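You operate a simulated robot arm through the tools that you are given. There is no shell and no other tool. Be economical: measure what you need, move in short steps, check, and stop when the job is done.

Carry out the task below with a simulated two-armed robot. There is one attempt and no reset: what you move stays moved.

JOB
Pick up the black film roll with one hand, pass it to the other hand and put it on the steel step. Set down upright: film roll.

It is judged by the outcome, as a careful person would: the job done as asked, and still so three seconds after it is handed in. It fails if anything else is knocked over, pushed out of place, dropped, spilled or broken.

ROBOT AND FRAMES
Two 7-joint arms with two-finger parallel grippers on one trunk, on a base that drives. Base frame: it is fixed to the floor where the robot stands at the start and does not move with it; the origin is under the middle of the robot, x ahead of it, y to its left, z up; the surface under the hand at the start is at about z = 460. Lengths are in mm, angles in degrees, forces in N, time in s.
The left shoulder is at the start at [50, 158, 983], the right one opposite. With the tool pointing down near the work surface each hand reaches from about 100 to 600 mm from the robot's upright axis, wherever it stands, measured 20 degrees to its own side. Places, roughly: steel step (24x36 cm) [-1500, -4180, 300]. Payload 3.91 kg a hand.
The tool frame of a hand sits at the grasp point between the pads (the TCP): z along the fingers, y along the line on which they close. The tips reach 30 mm beyond it. Largest opening 110 mm; finger width 20, thickness 10; the body of the gripper, 48 by 112 mm, starts 55 mm behind the TCP.
Orientation is that of the tool frame in the base frame, as a unit quaternion [w, x, y, z]. With the fingers straight down and closing along the base's y, the tool's x points along the base's -x, its y along +y and its z along -z.

CONTROLS
- The arms move only by the tool arm_command. It takes "left_deltas", "right_deltas" or both (then of equal length, played together; a hand with none holds still); each is one flat list of numbers, 7 for each row, row after row: the turn, a rotation vector about the tool's x, y, z in units of 5 degrees (1.0 is 5 degrees), then the shift along the tool's x, y, z in units of 50 mm (1.0 is 50 mm), then the gripper command, from -1 (fully open) to 1 (shut), values between in proportion. In form: [rx, ry, rz, tx, ty, tz, fingers, rx, ry, rz, tx, ty, tz, fingers, ...]. A call has 1 to 10 rows; each row shifts and turns the commanded pose from where the row before left it, along the tool's axes as they then stand. A call with a number of a shift or a turn outside -1 to 1 is refused whole. A row lasts 0.2 s, in which the tool goes at most 50 mm and 8.6 degrees; a call with a longer step from one row to the next is refused whole, and so is a gripper value outside its range. Where a pose cannot be reached the arm comes as near as it can. A force on the tool above 40 N (or 10 N above the force at the start of the call, whichever is more), or a blocked arm, ends the call early, and 0.2 s more pass. Each finger travels about 153 mm/s and halts on what it meets, pressing with about 20 N; the grip force reading is that of the motor and also rises with nothing between the fingers. The clock runs only during rows and for 0.2 s after the last one: add rows that do not move to give the fingers time. The reply holds the time, the measured pose of the TCP, the force on the tool along the base axes, the opening and the grip force, in the units named above and with some noise, with the torque about the TCP (base axes, N m) and any sound that the robot's microphone picked up.
- Cameras (640 x 400 px; columns grow to the right, rows downward): "scene" is now at [125.7, 12.2, 1120.3]; the picture's right is [0.14, -0.99, 0.00], its down [-0.56, -0.08, -0.82] and it looks along [0.82, 0.11, -0.57] (base axes); focal length 249 px, centre (320, 200). "left" rides on the left gripper at [72, -17, -103] in its tool frame; the picture's right is [0.23, 0.97, 0.00], its down [-0.76, 0.18, -0.62] and it looks along [-0.61, 0.14, 0.78] (tool axes); focal length 222 px, centre (320, 200). "right" rides on the right gripper at [72, 17, -103] in its tool frame; the picture's right is [-0.23, 0.97, 0.00], its down [-0.76, -0.18, -0.62] and it looks along [-0.61, -0.14, 0.78] (tool axes); focal length 222 px, centre (320, 200).
- snapshot(camera): a new picture of that camera. No time passes.
- move_column(by): slides the trunk up (or, below 0, down) by that many mm; the arms and the scene camera ride with it, the base frame stays. It gives what a move gives, with no picture.
- steer(legs): drives the robot by 1 to 6 legs, each [ahead, turn to the left] in mm and degrees, along the robot's own axes; the way and the turn of a leg run together, so that a leg with both is an arc; at most 1500 mm and 180 degrees a leg. The arms and the cameras ride along, it lands a little off, and it stops where it bumps. It gives what a move gives.
- turn_head(pan, tilt): turns the head with the scene camera to pan (to the left, within 80 degrees either way) and tilt (down, from -29 to 69), counted from straight ahead of the robot. It gives what a move gives.
- locate(camera, pixels): there is no depth. For up to 12 entries [column, row, z] of the newest picture of that camera ("zoom" is the newest enlarged one), the place [x, y] in the base frame at which the ray of that pixel passes the height z, good to about 3 mm. No time passes.
- close_up(camera, box): a new picture of the part [left, top, right, bottom] of that camera's present view, enlarged. No time passes.
- hand_in(): hands the job in; it is judged then, once.

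Keep the steps short. Do not move on a guess: measure, check each grasp and each placing, and mend mistakes. In all there are 80 turns and 58 pictures (those below and enlarged ones count). Leave the grippers open and the arms clear of the work at the hand-in unless told otherwise, and finish with a single line.

The tools are called after "Request:" as name(argument=value, ...) on one line, values as JSON. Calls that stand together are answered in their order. arm_command: Moves the arms, as the interface text tells. Its arguments: {"type":"object","properties":{"left_deltas":{"type":"array","items":{"type":"number"}},"right_deltas":{"type":"array","items":{"type":"number"}}},"required":[]} The other tools are called the same way: move_column (by) slides the trunk up or down; steer (legs) drives the base; turn_head (pan, tilt) turns the head that bears the scene camera; snapshot (camera) takes a picture; locate (camera, pixels) gives the place at which the rays of pixels pass given heights; close_up (camera, box) takes an enlarged picture of a part of a camera's view; hand_in () hands the job in.

At the start:

```text
clock: 0.0
left_position: [464.5, 229.4, 864.8]
left_tool_rot: [-0.001, -0.001, 1.0, -0.001]
left_contact_force: [0.6, 0.2, -0.5]
left_wrist_torque: [-0.01, -0.01, -0.01]
left_gripper_width: 110.0
left_gripper_force: 0.0
right_position: [502.2, -242.0, 841.7]
right_tool_rot: [0.0, 0.0, 1.0, 0.0]
right_contact_force: [-0.9, -0.2, 0.2]
right_wrist_torque: [0.02, 0.02, -0.02]
right_gripper_width: 110.2
right_gripper_force: 0.1
trunk travel left (down, up): [-225.0, 257.0]
robot x, y, heading: [-0.9, 2.9, 0.2]
head pan, tilt: [7.8, 34.6]
```

scene: 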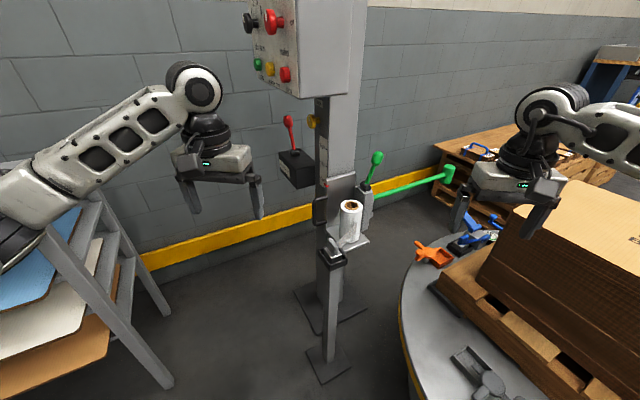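
right: 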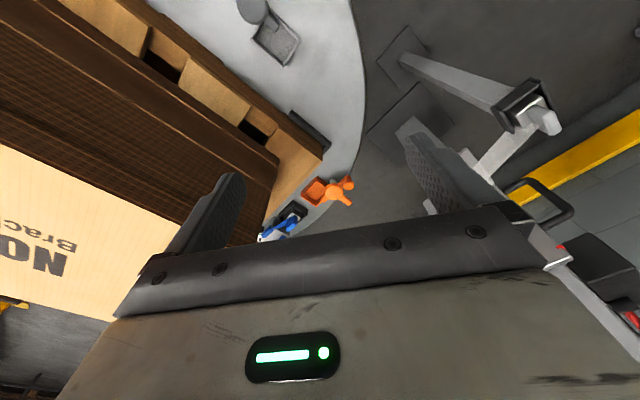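
left: 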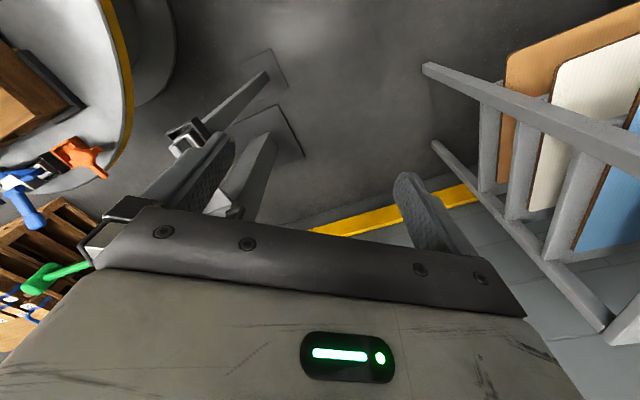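

I see a stretch wrapper with a white roll and a turntable, but no black film roll yet. I'll pan the head to the left and right to look for it.

Request:
turn_head(pan=-50, tilt=30)

Request:
snapshot(camera="scene")

Request:
turn_head(pan=70, tilt=25)

Request:
snapshot(camera="scene")

```text
clock: 1.3
left_position: [465.5, 229.7, 864.3]
left_tool_rot: [-0.001, -0.001, 1.0, 0.001]
left_contact_force: [0.6, -0.7, -0.2]
left_wrist_torque: [0.01, -0.01, 0.01]
left_gripper_width: 109.9
left_gripper_force: 0.0
right_position: [503.3, -241.6, 841.9]
right_tool_rot: [0.0, 0.0, 1.0, 0.0]
right_contact_force: [0.7, -0.6, -0.4]
right_wrist_torque: [0.0, 0.0, -0.02]
right_gripper_width: 110.1
right_gripper_force: 0.1
trunk travel left (down, up): [-225.0, 257.0]
robot x, y, heading: [-0.5, -0.6, -0.1]
head pan, tilt: [-50.0, 30.0]
```

```text
54 pictures are left
```

scene: 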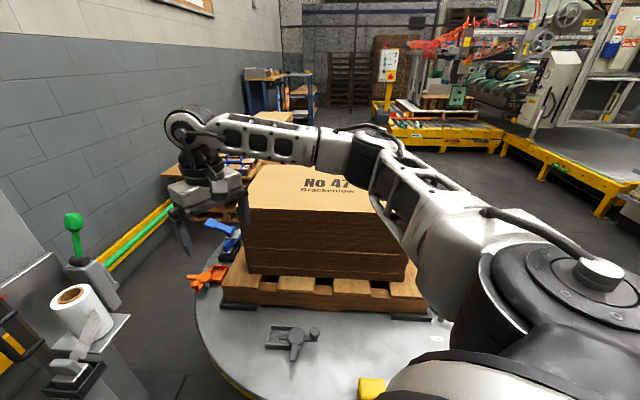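

```text
clock: 3.3
left_position: [465.3, 230.6, 864.0]
left_tool_rot: [0.0, 0.0, 1.0, 0.001]
left_contact_force: [0.2, 0.8, 0.1]
left_wrist_torque: [0.02, -0.01, -0.02]
left_gripper_width: 110.1
left_gripper_force: 0.1
right_position: [503.1, -242.1, 842.9]
right_tool_rot: [-0.001, 0.0, 1.0, 0.0]
right_contact_force: [-0.6, 0.2, 0.8]
right_wrist_torque: [-0.04, 0.01, -0.01]
right_gripper_width: 110.1
right_gripper_force: 0.1
trunk travel left (down, up): [-225.0, 257.0]
robot x, y, heading: [0.2, 0.4, -0.3]
head pan, tilt: [70.0, 25.0]
```

```text
53 pictures are left
```

scene: 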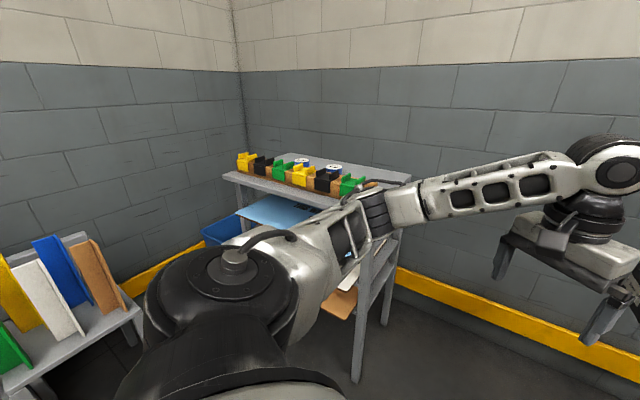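

No black roll so far. I'll look further right and steeply down in front.

Request:
turn_head(pan=-80, tilt=10)

Request:
snapshot(camera="scene")

Request:
turn_head(pan=-25, tilt=55)

Request:
snapshot(camera="scene")

```text
clock: 5.6
left_position: [466.3, 231.5, 864.7]
left_tool_rot: [0.001, 0.0, 1.0, 0.0]
left_contact_force: [0.5, 0.1, -0.2]
left_wrist_torque: [0.0, 0.04, -0.02]
left_gripper_width: 110.2
left_gripper_force: 0.1
right_position: [503.1, -241.3, 841.9]
right_tool_rot: [0.0, 0.0, 1.0, 0.0]
right_contact_force: [-0.3, 0.1, 0.4]
right_wrist_torque: [0.01, -0.04, -0.01]
right_gripper_width: 110.1
right_gripper_force: 0.0
trunk travel left (down, up): [-225.0, 257.0]
robot x, y, heading: [-3.7, -2.8, -0.2]
head pan, tilt: [-80.0, 10.0]
```

```text
52 pictures are left
```

scene: 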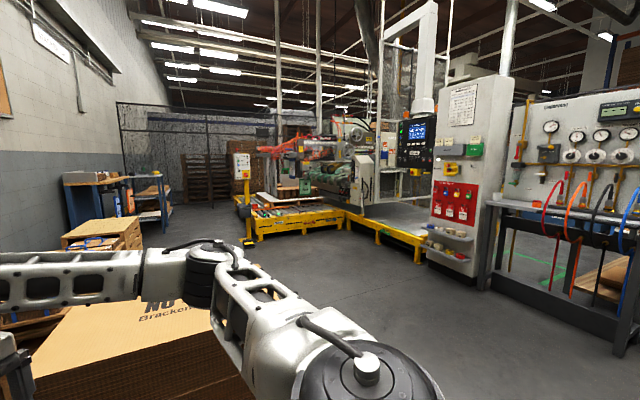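

```text
clock: 6.9
left_position: [464.6, 231.2, 865.8]
left_tool_rot: [0.0, 0.0, 1.0, 0.001]
left_contact_force: [-0.1, -0.8, 0.6]
left_wrist_torque: [-0.01, -0.02, 0.01]
left_gripper_width: 110.0
left_gripper_force: 0.0
right_position: [503.7, -242.2, 841.1]
right_tool_rot: [0.0, -0.001, 1.0, 0.0]
right_contact_force: [-0.9, -0.8, 0.1]
right_wrist_torque: [-0.02, 0.02, 0.0]
right_gripper_width: 110.0
right_gripper_force: 0.0
trunk travel left (down, up): [-225.0, 257.0]
robot x, y, heading: [1.0, -3.6, 0.2]
head pan, tilt: [-25.0, 55.0]
```

```text
51 pictures are left
```

scene: 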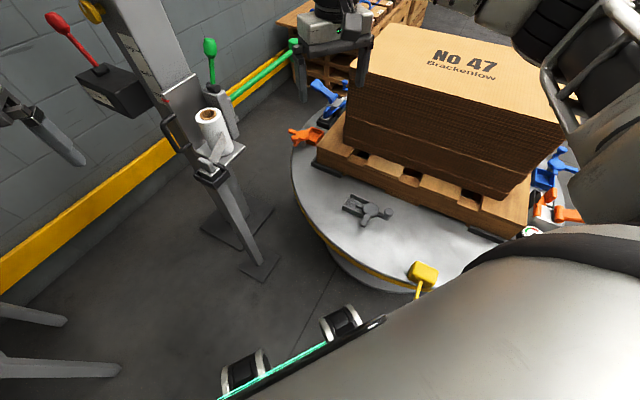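

Still nothing obvious. I'll look at the right-hand side in more detail, where the step should be, and at the shelf.

Request:
turn_head(pan=-80, tilt=15)

Request:
close_up(camera="scene", box=[380, 80, 640, 242])

Request:
close_up(camera="scene", box=[40, 120, 300, 282])

Request:
turn_head(pan=75, tilt=40)

Request:
snapshot(camera="scene")

```text
clock: 8.1
left_position: [464.9, 230.1, 863.4]
left_tool_rot: [0.0, 0.001, 1.0, 0.0]
left_contact_force: [0.0, -1.1, 0.3]
left_wrist_torque: [0.02, 0.04, 0.02]
left_gripper_width: 109.9
left_gripper_force: 0.1
right_position: [503.2, -242.7, 841.6]
right_tool_rot: [0.0, 0.0, 1.0, 0.0]
right_contact_force: [-0.4, -1.2, -0.1]
right_wrist_torque: [-0.03, -0.05, -0.04]
right_gripper_width: 110.0
right_gripper_force: 0.1
trunk travel left (down, up): [-225.0, 257.0]
robot x, y, heading: [-1.8, 0.2, 0.1]
head pan, tilt: [-80.0, 15.0]
```

```text
2.46 times, centred on (510, 161) of scene
```

zoom: 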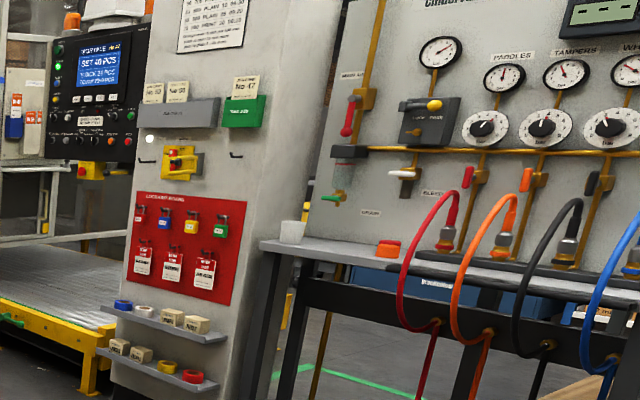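

```text
2.46 times, centred on (170, 201) of scene
```

zoom: 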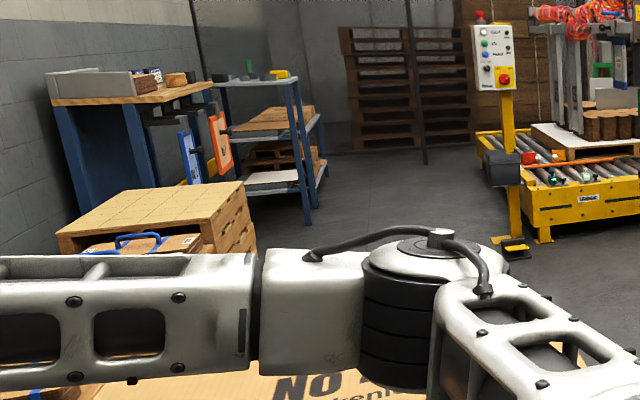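

```text
clock: 10.5
left_position: [466.2, 230.1, 864.5]
left_tool_rot: [0.0, -0.001, 1.0, 0.0]
left_contact_force: [-0.2, 1.0, -0.2]
left_wrist_torque: [-0.01, -0.01, -0.01]
left_gripper_width: 110.1
left_gripper_force: 0.1
right_position: [502.5, -243.2, 842.5]
right_tool_rot: [0.0, 0.0, 1.0, 0.0]
right_contact_force: [-0.1, -0.6, 0.0]
right_wrist_torque: [0.01, -0.04, 0.04]
right_gripper_width: 109.8
right_gripper_force: 0.0
trunk travel left (down, up): [-225.0, 257.0]
robot x, y, heading: [-1.1, 5.0, -0.2]
head pan, tilt: [75.0, 40.0]
```

```text
48 pictures are left
```

scene: 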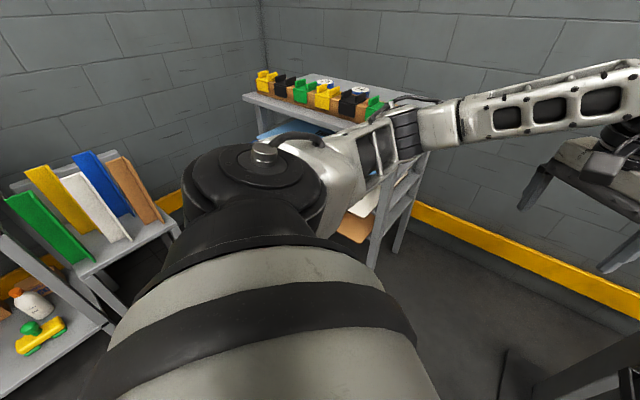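

A rear-left bench appears and the shelf has round things near (325,83) and (358,90). I'll enlarge those.

Request:
close_up(camera="scene", box=[240, 50, 400, 150])

```text
4.00 times, centred on (320, 100) of scene
```

zoom: 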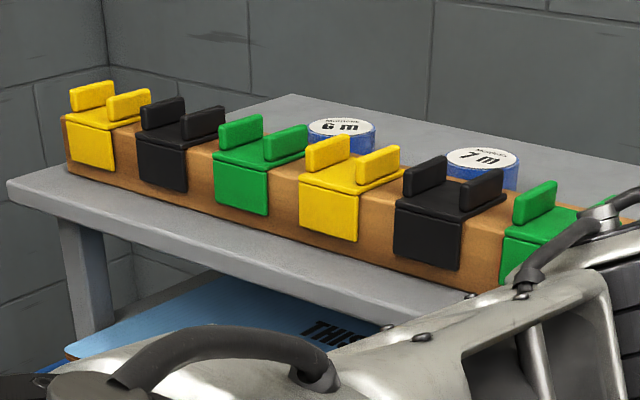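

No film roll there (tape rolls only). I need to turn the robot to look behind; first draw both hands in 200 mm so the swing clears the wrapper post.

Request:
arm_command(left_deltas=[0, 0, 0, 0.8, 0, 0, -1, 0, 0, 0, 0.8, 0, 0, -1, 0, 0, 0, 0.8, 0, 0, -1, 0, 0, 0, 0.8, 0, 0, -1, 0, 0, 0, 0.8, 0, 0, -1], right_deltas=[0, 0, 0, 0.8, 0, 0, -1, 0, 0, 0, 0.8, 0, 0, -1, 0, 0, 0, 0.8, 0, 0, -1, 0, 0, 0, 0.8, 0, 0, -1, 0, 0, 0, 0.8, 0, 0, -1])

Request:
turn_head(pan=-80, tilt=45)

Request:
snapshot(camera="scene")

```text
clock: 11.7
left_position: [262.8, 233.6, 864.3]
left_tool_rot: [0.0, 0.001, 1.0, 0.0]
left_contact_force: [0.7, 0.4, -0.7]
left_wrist_torque: [-0.02, 0.01, 0.04]
left_gripper_width: 110.1
left_gripper_force: 0.0
right_position: [302.3, -242.7, 840.7]
right_tool_rot: [0.0, 0.001, 1.0, -0.001]
right_contact_force: [0.3, -1.1, -0.1]
right_wrist_torque: [0.0, 0.02, 0.01]
right_gripper_width: 109.9
right_gripper_force: 0.1
trunk travel left (down, up): [-225.0, 257.0]
robot x, y, heading: [-0.3, 3.0, 0.2]
head pan, tilt: [75.0, 40.0]
```

```text
clock: 14.1
left_position: [264.3, 232.2, 863.6]
left_tool_rot: [0.0, 0.001, 1.0, 0.0]
left_contact_force: [0.8, -0.3, 0.1]
left_wrist_torque: [0.02, -0.03, 0.0]
left_gripper_width: 109.8
left_gripper_force: 0.0
right_position: [302.8, -242.1, 840.0]
right_tool_rot: [0.0, 0.0, 1.0, 0.0]
right_contact_force: [-0.9, 0.1, 0.2]
right_wrist_torque: [-0.01, 0.02, -0.01]
right_gripper_width: 109.8
right_gripper_force: 0.1
trunk travel left (down, up): [-225.0, 257.0]
robot x, y, heading: [6.7, -0.1, -0.1]
head pan, tilt: [-80.0, 45.0]
```

```text
46 pictures are left
```

scene: 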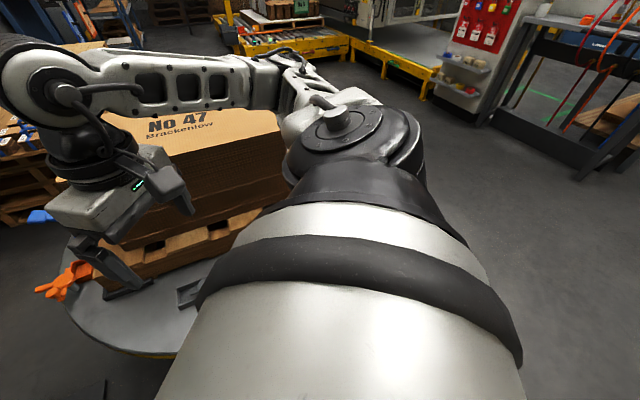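

Floor to the right rear is free. I'll raise the trunk 200 mm so the arm clears the box stack and turn right 90.

Request:
move_column(by=200)

Request:
steer(legs=[[0, -90]])

Request:
turn_head(pan=-30, tilt=25)

Request:
snapshot(camera="scene")

Request:
turn_head(pan=-80, tilt=25)

Request:
snapshot(camera="scene")

```text
clock: 16.3
left_position: [262.1, 231.6, 1064.7]
left_tool_rot: [-0.001, 0.001, 1.0, 0.0]
left_contact_force: [-0.5, -0.7, -0.2]
left_wrist_torque: [0.0, -0.01, 0.01]
left_gripper_width: 109.9
left_gripper_force: 0.1
right_position: [303.3, -241.5, 1040.7]
right_tool_rot: [0.0, 0.001, 1.0, 0.0]
right_contact_force: [0.8, 0.9, 0.1]
right_wrist_torque: [-0.01, 0.0, 0.02]
right_gripper_width: 110.0
right_gripper_force: 0.1
trunk travel left (down, up): [-425.0, 57.0]
robot x, y, heading: [-4.7, 0.6, 0.2]
head pan, tilt: [-80.0, 45.0]
```

```text
clock: 20.5
left_position: [229.9, -266.1, 1065.5]
left_tool_rot: [0.0, 0.711, 0.703, -0.001]
left_contact_force: [-0.3, -0.7, 0.6]
left_wrist_torque: [0.0, 0.01, -0.01]
left_gripper_width: 109.8
left_gripper_force: 0.1
right_position: [-245.9, -300.1, 1041.3]
right_tool_rot: [0.0, 0.711, 0.703, -0.001]
right_contact_force: [0.4, -0.4, -0.4]
right_wrist_torque: [0.01, 0.0, -0.03]
right_gripper_width: 110.0
right_gripper_force: 0.0
trunk travel left (down, up): [-425.0, 57.0]
robot x, y, heading: [-2.3, -1.8, -90.4]
head pan, tilt: [-80.0, 45.0]
```

```text
clock: 21.7
left_position: [229.5, -266.1, 1064.0]
left_tool_rot: [0.0, 0.71, 0.704, 0.0]
left_contact_force: [0.0, 0.0, -0.5]
left_wrist_torque: [0.01, 0.03, 0.01]
left_gripper_width: 110.1
left_gripper_force: 0.1
right_position: [-245.4, -300.4, 1041.5]
right_tool_rot: [-0.001, 0.711, 0.704, 0.001]
right_contact_force: [1.5, 0.3, -0.4]
right_wrist_torque: [-0.02, 0.02, 0.06]
right_gripper_width: 110.1
right_gripper_force: 0.0
trunk travel left (down, up): [-425.0, 57.0]
robot x, y, heading: [-1.4, 0.8, -90.8]
head pan, tilt: [-30.0, 25.0]
```

```text
45 pictures are left
```

scene: 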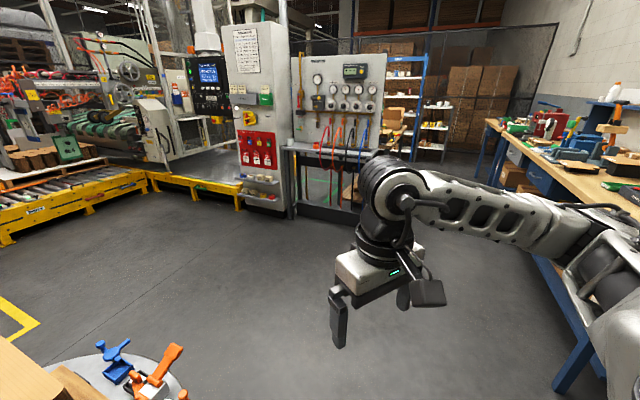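

```text
clock: 22.9
left_position: [231.0, -266.3, 1064.4]
left_tool_rot: [0.0, 0.711, 0.703, -0.001]
left_contact_force: [0.4, -0.1, -0.5]
left_wrist_torque: [-0.02, 0.0, 0.01]
left_gripper_width: 110.2
left_gripper_force: 0.1
right_position: [-244.7, -301.1, 1041.6]
right_tool_rot: [0.0, 0.71, 0.704, 0.0]
right_contact_force: [0.3, -0.9, 0.5]
right_wrist_torque: [0.01, 0.01, 0.0]
right_gripper_width: 110.1
right_gripper_force: 0.2
trunk travel left (down, up): [-425.0, 57.0]
robot x, y, heading: [-0.2, 2.3, -90.8]
head pan, tilt: [-80.0, 25.0]
```

```text
44 pictures are left
```

scene: 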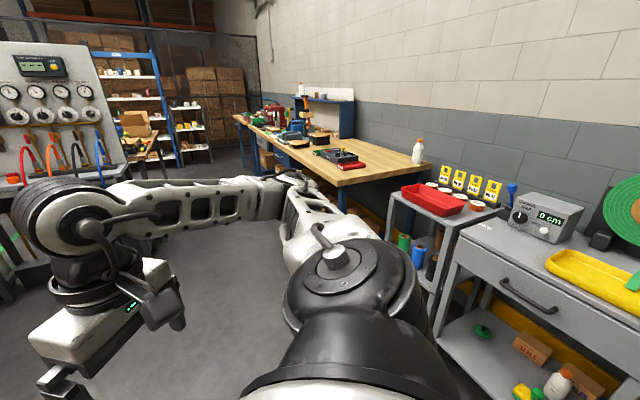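

At about (405–432, 240–265) on the cart's lower shelf there are green, blue and black cylinders. I'll enlarge.

Request:
close_up(camera="scene", box=[360, 150, 540, 290])

```text
2.86 times, centred on (450, 220) of scene
```

zoom: 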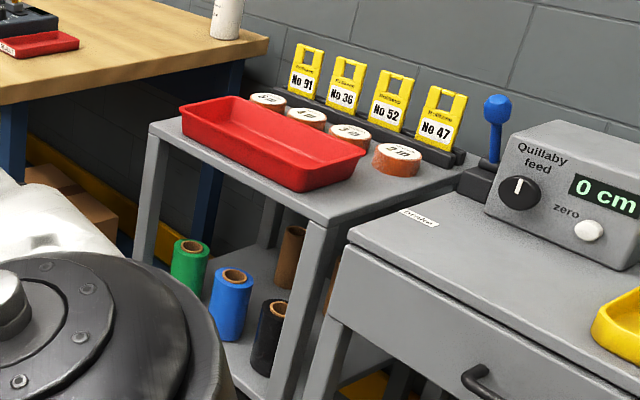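

The black roll stands at zoom (270,340) on the lower shelf of a cart, right under the top board. I'll measure with several heights.

Request:
locate(camera="zoom", pixels=[[272, 307, 400], [272, 307, 500], [272, 307, 600], [265, 370, 250], [265, 370, 350], [265, 370, 450], [321, 222, 600], [321, 222, 700], [321, 222, 800], [152, 125, 700], [465, 160, 700], [284, 185, 700]])

```text
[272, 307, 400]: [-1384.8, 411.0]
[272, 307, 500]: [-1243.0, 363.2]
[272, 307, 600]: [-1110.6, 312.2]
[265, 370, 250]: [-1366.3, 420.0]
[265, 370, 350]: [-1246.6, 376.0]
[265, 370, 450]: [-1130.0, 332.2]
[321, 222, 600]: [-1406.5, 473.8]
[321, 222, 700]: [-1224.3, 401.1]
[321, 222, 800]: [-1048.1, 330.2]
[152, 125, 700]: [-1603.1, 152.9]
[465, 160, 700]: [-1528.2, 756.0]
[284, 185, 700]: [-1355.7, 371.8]
```

Heights are ambiguous from one view; I need parallax. I'll turn to face the -x direction and drive partway, staying well off the carts, then view again.

Request:
steer(legs=[[0, -88], [650, 0]])

Request:
turn_head(pan=-45, tilt=40)

Request:
snapshot(camera="scene")

```text
clock: 30.3
left_position: [-916.1, -244.8, 1065.0]
left_tool_rot: [0.0, 1.0, 0.006, 0.001]
left_contact_force: [-0.8, -0.6, 0.4]
left_wrist_torque: [-0.01, -0.05, 0.0]
left_gripper_width: 110.0
left_gripper_force: 0.1
right_position: [-960.4, 228.6, 1041.2]
right_tool_rot: [0.0, 1.0, 0.006, 0.001]
right_contact_force: [-0.8, -0.2, -0.1]
right_wrist_torque: [-0.01, 0.01, -0.02]
right_gripper_width: 109.9
right_gripper_force: 0.0
trunk travel left (down, up): [-425.0, 57.0]
robot x, y, heading: [-653.0, -6.5, -179.5]
head pan, tilt: [-80.0, 25.0]
```

```text
clock: 31.3
left_position: [-914.9, -245.7, 1064.5]
left_tool_rot: [0.0, 1.0, 0.005, 0.001]
left_contact_force: [-0.6, -0.1, -0.1]
left_wrist_torque: [0.03, -0.01, 0.01]
left_gripper_width: 110.0
left_gripper_force: 0.2
right_position: [-959.4, 228.8, 1042.3]
right_tool_rot: [0.0, 1.0, 0.006, 0.0]
right_contact_force: [0.2, -0.9, 0.1]
right_wrist_torque: [0.04, 0.0, 0.04]
right_gripper_width: 110.1
right_gripper_force: 0.2
trunk travel left (down, up): [-425.0, 57.0]
robot x, y, heading: [-657.6, -9.3, -179.1]
head pan, tilt: [-45.0, 40.0]
```

```text
42 pictures are left
```

scene: 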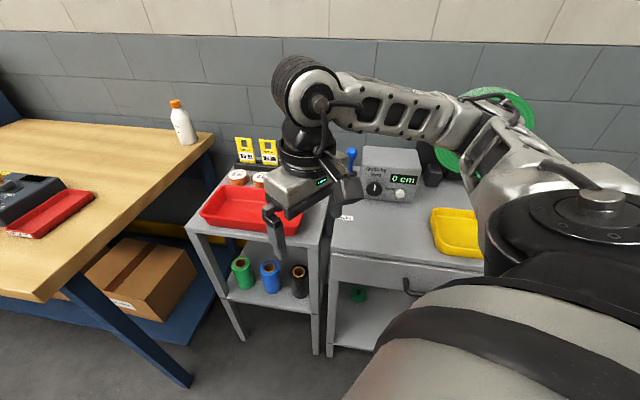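

Now the cart is clear: front feet at (243,340) and (317,353), rolls at (300,285). I'll measure feet, front edge and roll.

Request:
close_up(camera="scene", box=[180, 200, 360, 360])

Request:
locate(camera="scene", pixels=[[243, 340, 0], [317, 353, 0], [187, 228, 600], [187, 228, 700], [318, 242, 600], [318, 242, 700], [300, 269, 400], [300, 269, 500], [299, 296, 250], [299, 296, 350], [333, 346, 0], [333, 251, 700]])

```text
2.50 times, centred on (270, 280) of scene
```

zoom: 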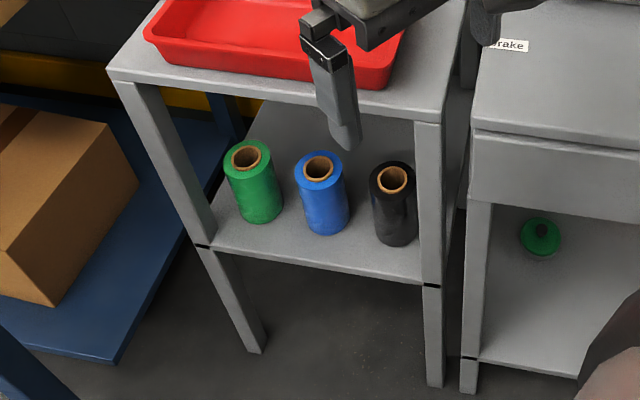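

```text
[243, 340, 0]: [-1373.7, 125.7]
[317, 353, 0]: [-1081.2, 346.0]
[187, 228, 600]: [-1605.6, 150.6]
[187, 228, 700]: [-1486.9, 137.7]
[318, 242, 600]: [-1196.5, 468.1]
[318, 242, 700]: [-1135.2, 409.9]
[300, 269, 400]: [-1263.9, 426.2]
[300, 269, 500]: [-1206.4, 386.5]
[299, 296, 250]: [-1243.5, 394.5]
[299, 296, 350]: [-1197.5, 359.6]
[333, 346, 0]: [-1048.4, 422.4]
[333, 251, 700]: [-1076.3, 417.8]
```

Geometry: cart front runs along (0.80, 0.60), top near z≈790. Now the shelf height and roll positions from the enlarged picture.

Request:
locate(camera="zoom", pixels=[[432, 286, 200], [432, 286, 250], [432, 286, 300], [203, 247, 200], [203, 247, 250], [203, 247, 300], [396, 245, 250], [396, 245, 300], [392, 180, 400], [392, 180, 450], [371, 180, 400], [415, 180, 400]])

```text
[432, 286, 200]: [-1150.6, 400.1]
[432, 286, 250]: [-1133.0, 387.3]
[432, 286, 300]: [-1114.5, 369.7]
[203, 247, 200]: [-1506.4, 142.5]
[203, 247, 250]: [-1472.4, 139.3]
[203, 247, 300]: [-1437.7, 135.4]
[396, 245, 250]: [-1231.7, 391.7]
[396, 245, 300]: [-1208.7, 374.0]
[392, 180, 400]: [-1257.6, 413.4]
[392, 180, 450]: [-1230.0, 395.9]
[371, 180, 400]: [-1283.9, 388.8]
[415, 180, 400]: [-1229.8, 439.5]
```

Shelf ≈ z 385; roll ≈ (-1195, 370), 65 mm diameter, 130 tall. Before driving closer I'll check how near the workbench at the left is.

Request:
locate(camera="scene", pixels=[[188, 386, 0], [40, 300, 800], [40, 300, 900], [213, 135, 800], [213, 135, 900], [155, 320, 150], [187, 344, 50]])

```text
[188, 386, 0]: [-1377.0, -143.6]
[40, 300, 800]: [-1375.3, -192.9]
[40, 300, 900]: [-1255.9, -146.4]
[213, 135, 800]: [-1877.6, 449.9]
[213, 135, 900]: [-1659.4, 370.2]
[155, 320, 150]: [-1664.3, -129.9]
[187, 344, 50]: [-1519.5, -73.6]
```

The bench end corner is near (-1375, -190). I'll stand at about (-971, -134) facing the cart (heading ≈122°), about 450 mm off its front.

Request:
steer(legs=[[0, 20.8], [338, 0], [0, -80]])

Request:
turn_head(pan=-10, tilt=55)

Request:
snapshot(camera="scene")

```text
clock: 38.1
left_position: [-1310.9, -40.3, 1063.4]
left_tool_rot: [0.001, 0.876, -0.482, 0.001]
left_contact_force: [0.8, 0.1, 1.2]
left_wrist_torque: [-0.01, -0.05, 0.0]
left_gripper_width: 109.8
left_gripper_force: 0.1
right_position: [-930.5, 247.3, 1041.5]
right_tool_rot: [0.0, 0.876, -0.481, 0.0]
right_contact_force: [-0.5, -0.1, -0.4]
right_wrist_torque: [0.03, -0.01, -0.05]
right_gripper_width: 110.0
right_gripper_force: 0.0
trunk travel left (down, up): [-425.0, 57.0]
robot x, y, heading: [-972.6, -139.6, 122.6]
head pan, tilt: [-45.0, 40.0]
```

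```text
clock: 39.1
left_position: [-1310.8, -39.0, 1066.0]
left_tool_rot: [0.0, 0.876, -0.482, 0.001]
left_contact_force: [-0.5, 0.4, 0.4]
left_wrist_torque: [0.02, -0.01, 0.01]
left_gripper_width: 109.9
left_gripper_force: 0.0
right_position: [-930.4, 247.8, 1042.1]
right_tool_rot: [0.001, 0.876, -0.482, 0.0]
right_contact_force: [0.0, 0.1, 0.3]
right_wrist_torque: [-0.03, 0.02, 0.01]
right_gripper_width: 110.2
right_gripper_force: 0.0
trunk travel left (down, up): [-425.0, 57.0]
robot x, y, heading: [-972.1, -136.9, 122.7]
head pan, tilt: [-10.0, 55.0]
```

```text
40 pictures are left
```

scene: 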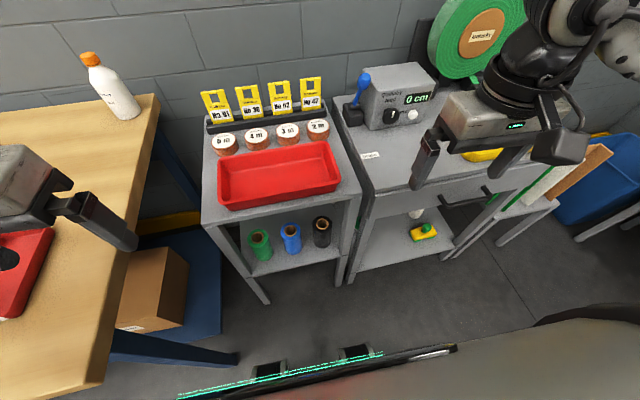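

Right hand side is free in front of the cart. I'll first move the left hand 180 mm inward off the bench, then lower the trunk 200 mm.

Request:
arm_command(left_deltas=[0, 0, 0, 0, -0.9, 0, -1, 0, 0, 0, 0, -0.9, 0, -1, 0, 0, 0, 0, -0.9, 0, -1, 0, 0, 0, 0, -0.9, 0, -1, 0, 0, 0, 0, 0, 0, -1])

Request:
move_column(by=-200)

Request:
snapshot(camera="scene")

```text
clock: 40.3
left_position: [-1157.3, 55.9, 1068.5]
left_tool_rot: [0.0, 0.877, -0.481, 0.0]
left_contact_force: [-0.8, 0.1, 0.3]
left_wrist_torque: [0.02, 0.01, 0.02]
left_gripper_width: 109.9
left_gripper_force: 0.0
right_position: [-931.2, 247.0, 1040.8]
right_tool_rot: [-0.001, 0.876, -0.482, 0.001]
right_contact_force: [-0.1, 0.7, -0.1]
right_wrist_torque: [0.0, -0.01, 0.0]
right_gripper_width: 109.9
right_gripper_force: 0.1
trunk travel left (down, up): [-425.0, 57.0]
robot x, y, heading: [-973.4, -135.6, 122.7]
head pan, tilt: [-10.0, 55.0]
```

```text
clock: 42.5
left_position: [-1157.6, 56.5, 866.3]
left_tool_rot: [0.0, 0.876, -0.482, 0.0]
left_contact_force: [0.1, -0.6, 1.1]
left_wrist_torque: [-0.01, -0.02, 0.04]
left_gripper_width: 109.9
left_gripper_force: 0.0
right_position: [-929.8, 247.4, 842.4]
right_tool_rot: [0.0, 0.876, -0.482, 0.0]
right_contact_force: [0.9, 0.3, 0.1]
right_wrist_torque: [0.02, -0.01, 0.01]
right_gripper_width: 109.9
right_gripper_force: 0.1
trunk travel left (down, up): [-225.0, 257.0]
robot x, y, heading: [-973.0, -137.4, 122.4]
head pan, tilt: [-10.0, 55.0]
```

```text
39 pictures are left
```

scene: 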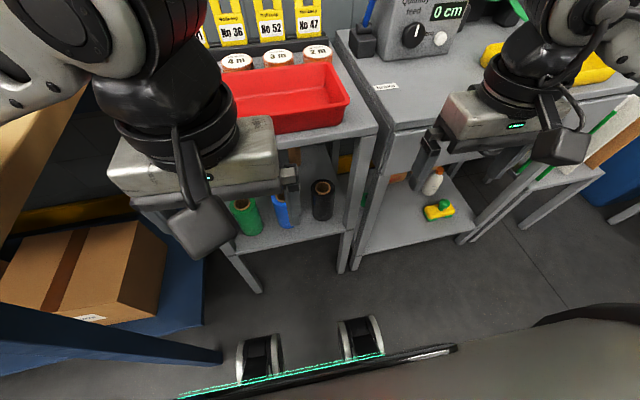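

Clear. I'll re-measure the roll from here for triangulation: top at (322,187), bottom at (322,219), cart foot at (342,270), blue roll.

Request:
close_up(camera="scene", box=[240, 150, 400, 250])

Request:
locate(camera="scene", pixels=[[322, 187, 500], [322, 187, 530], [322, 219, 385], [342, 270, 0], [345, 232, 385], [281, 196, 515]])

```text
4.00 times, centred on (320, 200) of scene
```

zoom: 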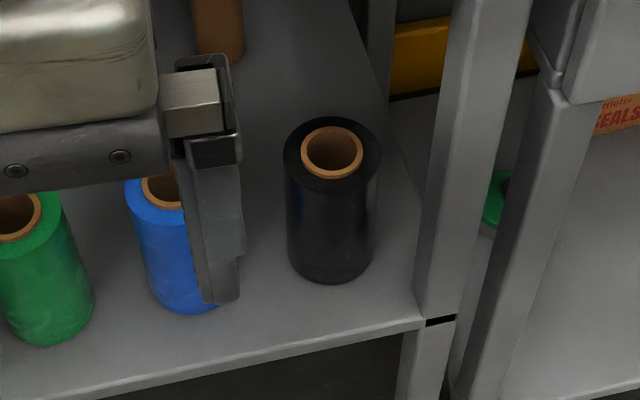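

```text
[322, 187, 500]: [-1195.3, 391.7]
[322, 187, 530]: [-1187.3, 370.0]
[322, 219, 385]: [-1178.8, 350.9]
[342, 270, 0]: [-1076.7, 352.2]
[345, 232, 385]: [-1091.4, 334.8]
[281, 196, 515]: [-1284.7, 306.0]
```

Request:
locate(camera="zoom", pixels=[[332, 155, 500], [332, 155, 520], [332, 155, 540], [285, 155, 520], [380, 155, 520], [330, 282, 370], [330, 282, 385], [330, 282, 400], [418, 321, 385], [455, 317, 385], [210, 300, 385]])

```text
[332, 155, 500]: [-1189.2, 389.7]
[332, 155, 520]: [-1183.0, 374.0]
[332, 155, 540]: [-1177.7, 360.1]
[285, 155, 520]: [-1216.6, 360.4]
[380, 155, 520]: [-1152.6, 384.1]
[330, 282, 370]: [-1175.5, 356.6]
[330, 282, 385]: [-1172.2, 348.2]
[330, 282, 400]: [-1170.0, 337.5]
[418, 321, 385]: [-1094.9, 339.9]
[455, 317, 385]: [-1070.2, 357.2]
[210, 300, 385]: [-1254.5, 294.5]
```

Roll centre averages (-1189, 372), diameter 68, top about 520, bottom 385; 22 mm to the leg, 45 mm to the blue roll. Lower the right hand straight down in front of the cart while turning it 17° clockwise, gripper set to 90 mm.

Request:
arm_command(right_deltas=[0, 0, 0.348, 0, 0, 0.564, -0.636, 0, 0, 0.348, 0, 0, 0.564, -0.636, 0, 0, 0.348, 0, 0, 0.564, -0.636, 0, 0, 0.348, 0, 0, 0.564, -0.636, 0, 0, 0.348, 0, 0, 0.564, -0.636, 0, 0, 0.348, 0, 0, 0.564, -0.636, 0, 0, 0.348, 0, 0, 0.564, -0.636, 0, 0, 0.348, 0, 0, 0.564, -0.636, 0, 0, 0.348, 0, 0, 0.564, -0.636, 0, 0, 0.348, 0, 0, 0.564, -0.636])

```text
clock: 44.6
left_position: [-1156.6, 56.4, 866.5]
left_tool_rot: [0.0, 0.876, -0.481, 0.0]
left_contact_force: [0.0, -0.5, 0.2]
left_wrist_torque: [-0.01, -0.01, -0.01]
left_gripper_width: 109.9
left_gripper_force: 0.0
right_position: [-931.6, 247.6, 559.8]
right_tool_rot: [0.0, 0.794, -0.608, -0.001]
right_contact_force: [-0.2, 1.7, 0.1]
right_wrist_torque: [-0.02, 0.0, 0.0]
right_gripper_width: 89.9
right_gripper_force: 0.1
trunk travel left (down, up): [-225.0, 257.0]
robot x, y, heading: [-971.8, -137.5, 122.1]
head pan, tilt: [-10.0, 55.0]
```

Pose as expected. Next: sweep the right hand 216 mm left while pitching up 50°, still in front of the cart; raise left hand 150 mm for clearance.

Request:
arm_command(right_deltas=[0, -1, 0, 0, 0.432, 0, -0.636, 0, -1, 0, 0, 0.432, 0, -0.636, 0, -1, 0, 0, 0.432, 0, -0.636, 0, -1, 0, 0, 0.432, 0, -0.636, 0, -1, 0, 0, 0.432, 0, -0.636, 0, -1, 0, 0, 0.432, 0, -0.636, 0, -1, 0, 0, 0.432, 0, -0.636, 0, -1, 0, 0, 0.432, 0, -0.636, 0, -1, 0, 0, 0.432, 0, -0.636, 0, -1, 0, 0, 0.432, 0, -0.636], left_deltas=[0, 0, 0, 0, 0, -0.3, -1, 0, 0, 0, 0, 0, -0.3, -1, 0, 0, 0, 0, 0, -0.3, -1, 0, 0, 0, 0, 0, -0.3, -1, 0, 0, 0, 0, 0, -0.3, -1, 0, 0, 0, 0, 0, -0.3, -1, 0, 0, 0, 0, 0, -0.3, -1, 0, 0, 0, 0, 0, -0.3, -1, 0, 0, 0, 0, 0, -0.3, -1, 0, 0, 0, 0, 0, -0.3, -1])

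Request:
snapshot(camera="right")

Request:
snapshot(camera="scene")

```text
clock: 46.9
left_position: [-1157.0, 56.1, 1014.9]
left_tool_rot: [0.001, 0.877, -0.48, -0.003]
left_contact_force: [-5.9, 8.8, -22.4]
left_wrist_torque: [0.85, 0.81, 0.06]
left_gripper_width: 109.9
left_gripper_force: 0.0
right_position: [-1139.3, 191.4, 559.6]
right_tool_rot: [-0.258, 0.719, -0.551, -0.337]
right_contact_force: [-0.4, -0.2, 0.4]
right_wrist_torque: [0.01, 0.0, 0.0]
right_gripper_width: 89.9
right_gripper_force: 0.1
trunk travel left (down, up): [-225.0, 257.0]
robot x, y, heading: [-974.8, -137.2, 122.5]
head pan, tilt: [-10.0, 55.0]
```

```text
37 pictures are left
```

right: 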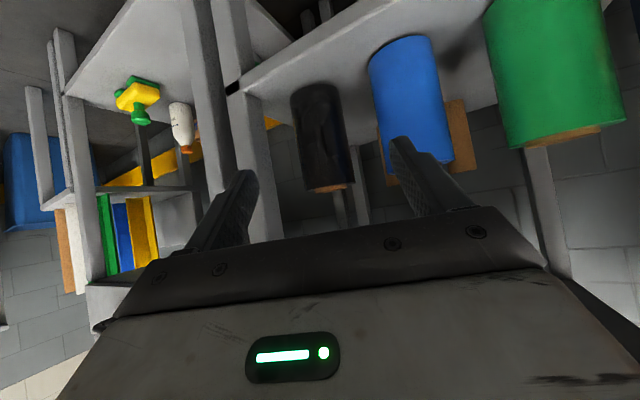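

```text
36 pictures are left
```

scene: 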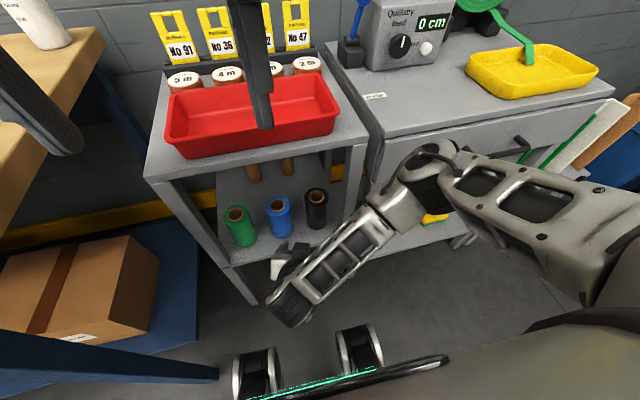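

The left hand reads −22 N: probably its arm touched the robot's own head/column when raised. I'll bring it back down 75 mm.

Request:
arm_command(left_deltas=[0, 0, 0, 0, 0, 0.3, -1, 0, 0, 0, 0, 0, 0.4, -1, 0, 0, 0, 0, 0, 0.4, -1, 0, 0, 0, 0, 0, 0.4, -1, 0, 0, 0, 0, 0, 0, -1])

```text
clock: 48.0
left_position: [-1158.0, 55.3, 942.8]
left_tool_rot: [0.0, 0.876, -0.482, 0.001]
left_contact_force: [0.1, 0.3, 0.5]
left_wrist_torque: [-0.01, 0.03, -0.02]
left_gripper_width: 110.1
left_gripper_force: 0.1
right_position: [-1139.8, 191.8, 559.1]
right_tool_rot: [-0.257, 0.719, -0.552, -0.336]
right_contact_force: [-0.8, -0.5, 0.4]
right_wrist_torque: [-0.01, 0.02, 0.0]
right_gripper_width: 89.6
right_gripper_force: 0.0
trunk travel left (down, up): [-225.0, 257.0]
robot x, y, heading: [-973.5, -137.5, 122.3]
head pan, tilt: [-10.0, 55.0]
```

Force gone. The roll now lies on the finger axis: I need 229 mm along the fingers and −17 in tool x. I'll advance 130 mm first and check.

Request:
arm_command(right_deltas=[0, 0, 0, -0.116, 0, 0.65, -0.636, 0, 0, 0, -0.116, 0, 0.65, -0.636, 0, 0, 0, -0.116, 0, 0.65, -0.636, 0, 0, 0, 0, 0, 0.65, -0.636, 0, 0, 0, 0, 0, 0, -0.636])

Request:
snapshot(camera="right")

Request:
snapshot(camera="scene")

```text
clock: 49.2
left_position: [-1157.1, 56.1, 942.4]
left_tool_rot: [0.0, 0.876, -0.482, 0.0]
left_contact_force: [0.2, -0.7, 0.2]
left_wrist_torque: [-0.01, -0.02, -0.02]
left_gripper_width: 109.9
left_gripper_force: 0.1
right_position: [-1168.9, 295.9, 489.6]
right_tool_rot: [-0.257, 0.719, -0.551, -0.335]
right_contact_force: [-0.1, 0.0, 0.2]
right_wrist_torque: [-0.01, -0.03, 0.0]
right_gripper_width: 89.8
right_gripper_force: 0.0
trunk travel left (down, up): [-225.0, 257.0]
robot x, y, heading: [-972.2, -138.0, 122.2]
head pan, tilt: [-10.0, 55.0]
```

```text
35 pictures are left
```

right: 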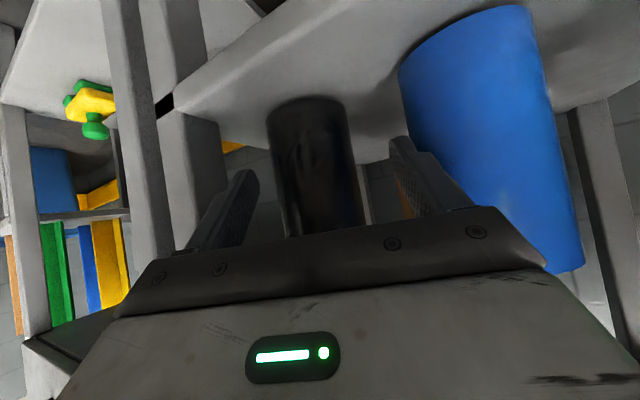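

```text
34 pictures are left
```

scene: 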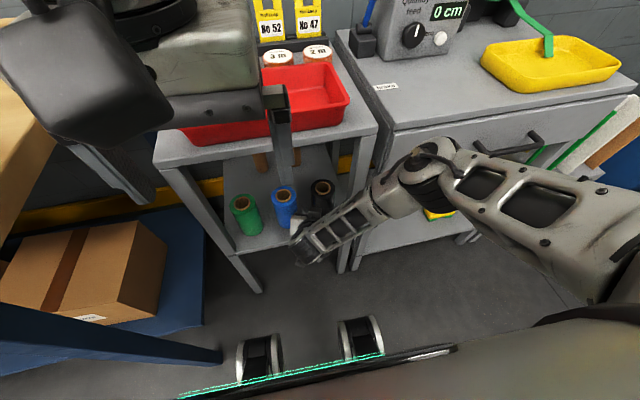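

The roll stands between the fingers. I'll check its centring with the wrist camera before the last 100 mm.

Request:
locate(camera="right", pixels=[[306, 97, 385], [267, 122, 392], [347, 112, 392], [172, 103, 385]])

```text
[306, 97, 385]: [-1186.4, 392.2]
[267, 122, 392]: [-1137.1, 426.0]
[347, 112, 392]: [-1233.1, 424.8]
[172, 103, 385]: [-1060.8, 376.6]
```

The wrist camera shows the roll centred at column ≈308 rather than 320: about 10 mm to the tool's −y. I'll shift −9 mm in y, then advance 50 mm and check again.

Request:
arm_command(right_deltas=[0, 0, 0, 0, -0.18, 0, -0.636, 0, 0, 0, 0, 0, 0.5, -0.636, 0, 0, 0, 0, 0, 0.5, -0.636, 0, 0, 0, 0, 0, 0, -0.636])

Request:
snapshot(camera="right")

```text
clock: 50.2
left_position: [-1157.7, 54.9, 941.4]
left_tool_rot: [0.0, 0.876, -0.482, 0.0]
left_contact_force: [-0.5, -0.5, 0.1]
left_wrist_torque: [0.0, 0.01, 0.01]
left_gripper_width: 109.7
left_gripper_force: 0.1
right_position: [-1170.7, 338.4, 456.9]
right_tool_rot: [-0.257, 0.719, -0.552, -0.335]
right_contact_force: [0.1, -0.2, -0.8]
right_wrist_torque: [0.01, 0.03, 0.0]
right_gripper_width: 90.4
right_gripper_force: 0.1
trunk travel left (down, up): [-225.0, 257.0]
robot x, y, heading: [-971.5, -135.0, 122.6]
head pan, tilt: [-10.0, 55.0]
```

```text
33 pictures are left
```

right: 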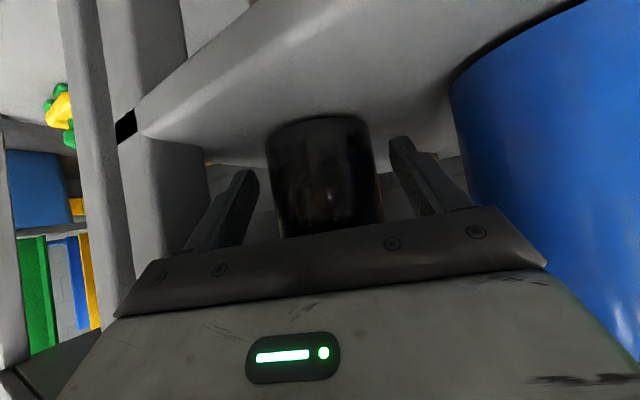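

Centred now (edges 265–371). The tilted palm would touch the roll's upper half if the TCP reached the axis, so I'll stop ~14 mm short: +30 along z, +14 in x, then close.

Request:
arm_command(right_deltas=[0, 0, 0, 0.28, 0, 0, -0.636, 0, 0, 0, 0, 0, 0.3, -0.636, 0, 0, 0, 0, 0, 0.3, -0.636, 0, 0, 0, 0, 0, 0, -0.636])

Request:
snapshot(camera="right")

Request:
close_up(camera="scene", box=[220, 130, 420, 270])

```text
clock: 50.8
left_position: [-1156.1, 52.6, 944.0]
left_tool_rot: [-0.001, 0.876, -0.481, 0.0]
left_contact_force: [0.1, -1.2, 0.0]
left_wrist_torque: [0.02, 0.05, 0.02]
left_gripper_width: 109.8
left_gripper_force: 0.0
right_position: [-1172.0, 328.6, 447.1]
right_tool_rot: [-0.26, 0.718, -0.55, -0.338]
right_contact_force: [9.4, -18.1, 31.6]
right_wrist_torque: [0.27, -1.06, -0.93]
right_gripper_width: 90.1
right_gripper_force: 0.3
trunk travel left (down, up): [-225.0, 257.0]
robot x, y, heading: [-973.2, -135.4, 122.7]
head pan, tilt: [-10.0, 55.0]
stopped in row 2 (right hand): the force on the tool passed its limit at 71 N (the readings are from after the stop); the commanded pose is now the measured one
```

```text
32 pictures are left
```

right: 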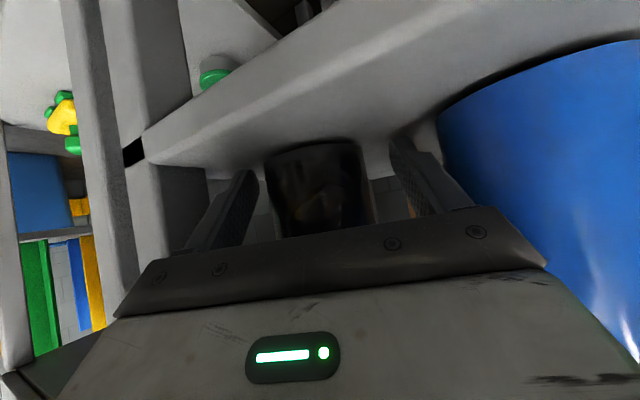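

```text
2.86 times, centred on (320, 200) of scene
```

zoom: 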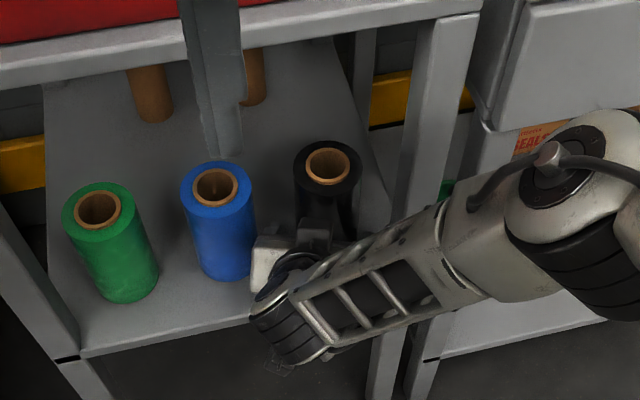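

The stop came from the right fingertip touching the shelf; re-computing from the three wrist views, the shelf is at about z 423 (roll centre (-1177, 357), top ≈540), not 385. The roll has not moved. I'll back off 5 mm, lift by moving −x 21 mm (up 16, forward 14) and check the force.

Request:
arm_command(right_deltas=[0, 0, 0, 0, 0, -0.1, -0.636, 0, 0, 0, -0.22, 0, 0, -0.636, 0, 0, 0, -0.22, 0, 0, -0.636, 0, 0, 0, 0, 0, 0.1, -0.636, 0, 0, 0, 0, 0, 0, -0.636])

Request:
snapshot(camera="right")

```text
clock: 52.0
left_position: [-1157.4, 54.9, 941.0]
left_tool_rot: [0.0, 0.876, -0.482, 0.001]
left_contact_force: [0.0, 0.3, -0.9]
left_wrist_torque: [0.02, -0.01, -0.03]
left_gripper_width: 109.9
left_gripper_force: 0.1
right_position: [-1173.5, 345.8, 460.4]
right_tool_rot: [-0.256, 0.72, -0.55, -0.336]
right_contact_force: [0.6, 0.2, -0.1]
right_wrist_torque: [0.05, 0.06, -0.03]
right_gripper_width: 89.9
right_gripper_force: 0.1
trunk travel left (down, up): [-225.0, 257.0]
robot x, y, heading: [-970.4, -135.0, 122.5]
head pan, tilt: [-10.0, 55.0]
```

```text
30 pictures are left
```

right: 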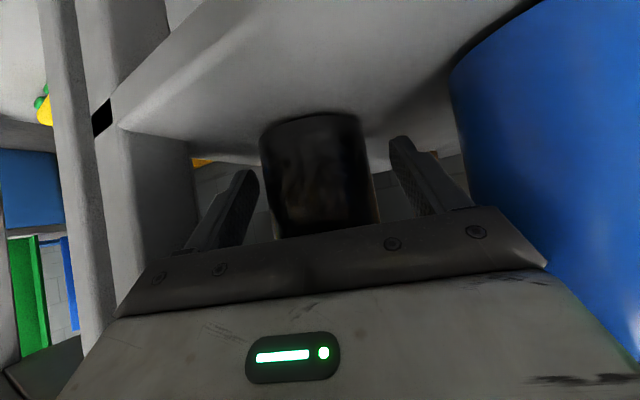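

Force is clean. Roll is now at column ≈312, so 4–5 mm to −y, and the TCP is still ~20 mm short. I'll shift −4 mm in y and 8 mm forward level, then check force.

Request:
arm_command(right_deltas=[0, 0, 0, 0, -0.09, 0, -0.636, 0, 0, 0, -0.1, 0, 0.12, -0.636, 0, 0, 0, 0, 0, 0, -0.636])

Request:
close_up(camera="right", box=[160, 60, 480, 260])

```text
clock: 52.8
left_position: [-1157.7, 56.4, 942.3]
left_tool_rot: [-0.001, 0.876, -0.482, 0.0]
left_contact_force: [0.6, 0.2, -0.2]
left_wrist_torque: [-0.01, 0.0, 0.05]
left_gripper_width: 110.1
left_gripper_force: 0.0
right_position: [-1172.3, 353.5, 459.7]
right_tool_rot: [-0.257, 0.72, -0.551, -0.335]
right_contact_force: [0.3, -1.4, -0.3]
right_wrist_torque: [0.07, 0.02, 0.02]
right_gripper_width: 90.0
right_gripper_force: 0.0
trunk travel left (down, up): [-225.0, 257.0]
robot x, y, heading: [-972.9, -141.5, 122.3]
head pan, tilt: [-10.0, 55.0]
```

```text
2.00 times, centred on (320, 160) of right
```

zoom: 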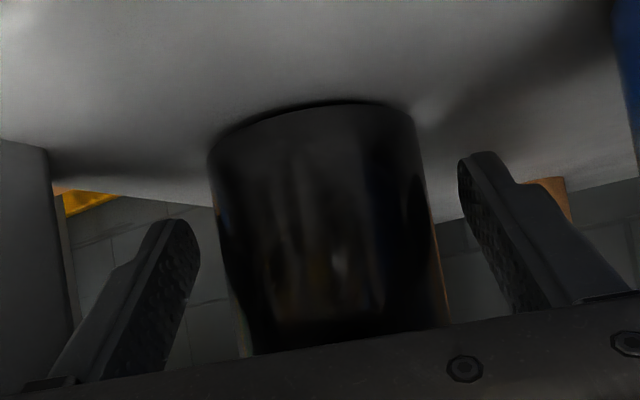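

Centred (zoom edges 215–432). For a deeper bite I'll flatten the pitch to 30° (two 5° steps) and advance 12 mm level.

Request:
arm_command(right_deltas=[0, -1, 0, 0, 0, 0, -0.636, 0, -1, 0, 0, 0, 0, -0.636, 0, 0, 0, -0.12, 0, 0.208, -0.636, 0, 0, 0, 0, 0, 0, -0.636])

Request:
close_up(camera="right", box=[160, 60, 480, 260])

```text
clock: 53.8
left_position: [-1157.2, 55.6, 941.7]
left_tool_rot: [0.0, 0.876, -0.482, -0.001]
left_contact_force: [-0.3, -0.2, 0.1]
left_wrist_torque: [-0.03, 0.01, 0.03]
left_gripper_width: 110.0
left_gripper_force: 0.0
right_position: [-1175.9, 364.2, 459.8]
right_tool_rot: [-0.304, 0.688, -0.527, -0.397]
right_contact_force: [0.5, -0.5, 0.6]
right_wrist_torque: [-0.03, 0.01, -0.03]
right_gripper_width: 90.2
right_gripper_force: 0.1
trunk travel left (down, up): [-225.0, 257.0]
robot x, y, heading: [-971.1, -134.6, 122.6]
head pan, tilt: [-10.0, 55.0]
```

```text
2.00 times, centred on (320, 160) of right
```

zoom: 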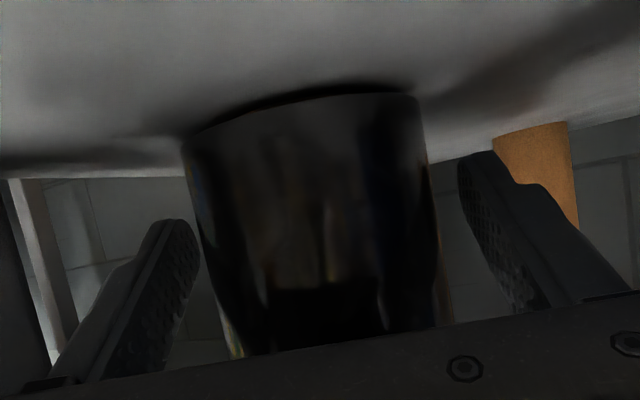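

Roll sits well between the pads, no contact. Close the right gripper.

Request:
arm_command(right_deltas=[0, 0, 0, 0, 0, 0, 0.5, 0, 0, 0, 0, 0, 0, 1, 0, 0, 0, 0, 0, 0, 1, 0, 0, 0, 0, 0, 0, 1])

Request:
snapshot(camera="right")

```text
clock: 54.8
left_position: [-1159.3, 55.5, 942.6]
left_tool_rot: [0.0, 0.876, -0.482, 0.0]
left_contact_force: [-0.7, -0.4, -0.9]
left_wrist_torque: [0.0, 0.03, -0.01]
left_gripper_width: 110.0
left_gripper_force: 0.0
right_position: [-1176.2, 365.3, 461.6]
right_tool_rot: [-0.304, 0.687, -0.527, -0.397]
right_contact_force: [-0.4, -0.8, -0.3]
right_wrist_torque: [0.06, 0.02, 0.06]
right_gripper_width: 67.4
right_gripper_force: 20.0
trunk travel left (down, up): [-225.0, 257.0]
robot x, y, heading: [-972.7, -136.3, 122.3]
head pan, tilt: [-10.0, 55.0]
```

```text
27 pictures are left
```

right: 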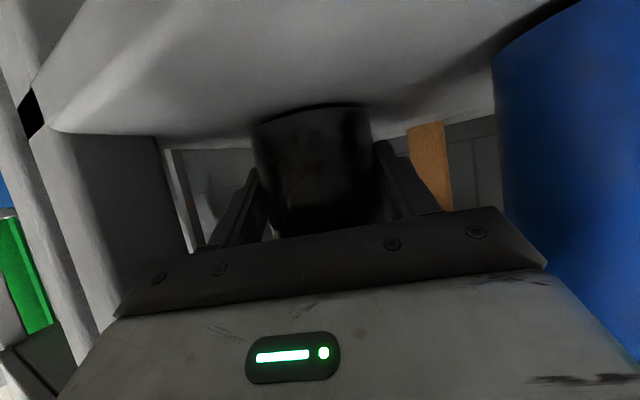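

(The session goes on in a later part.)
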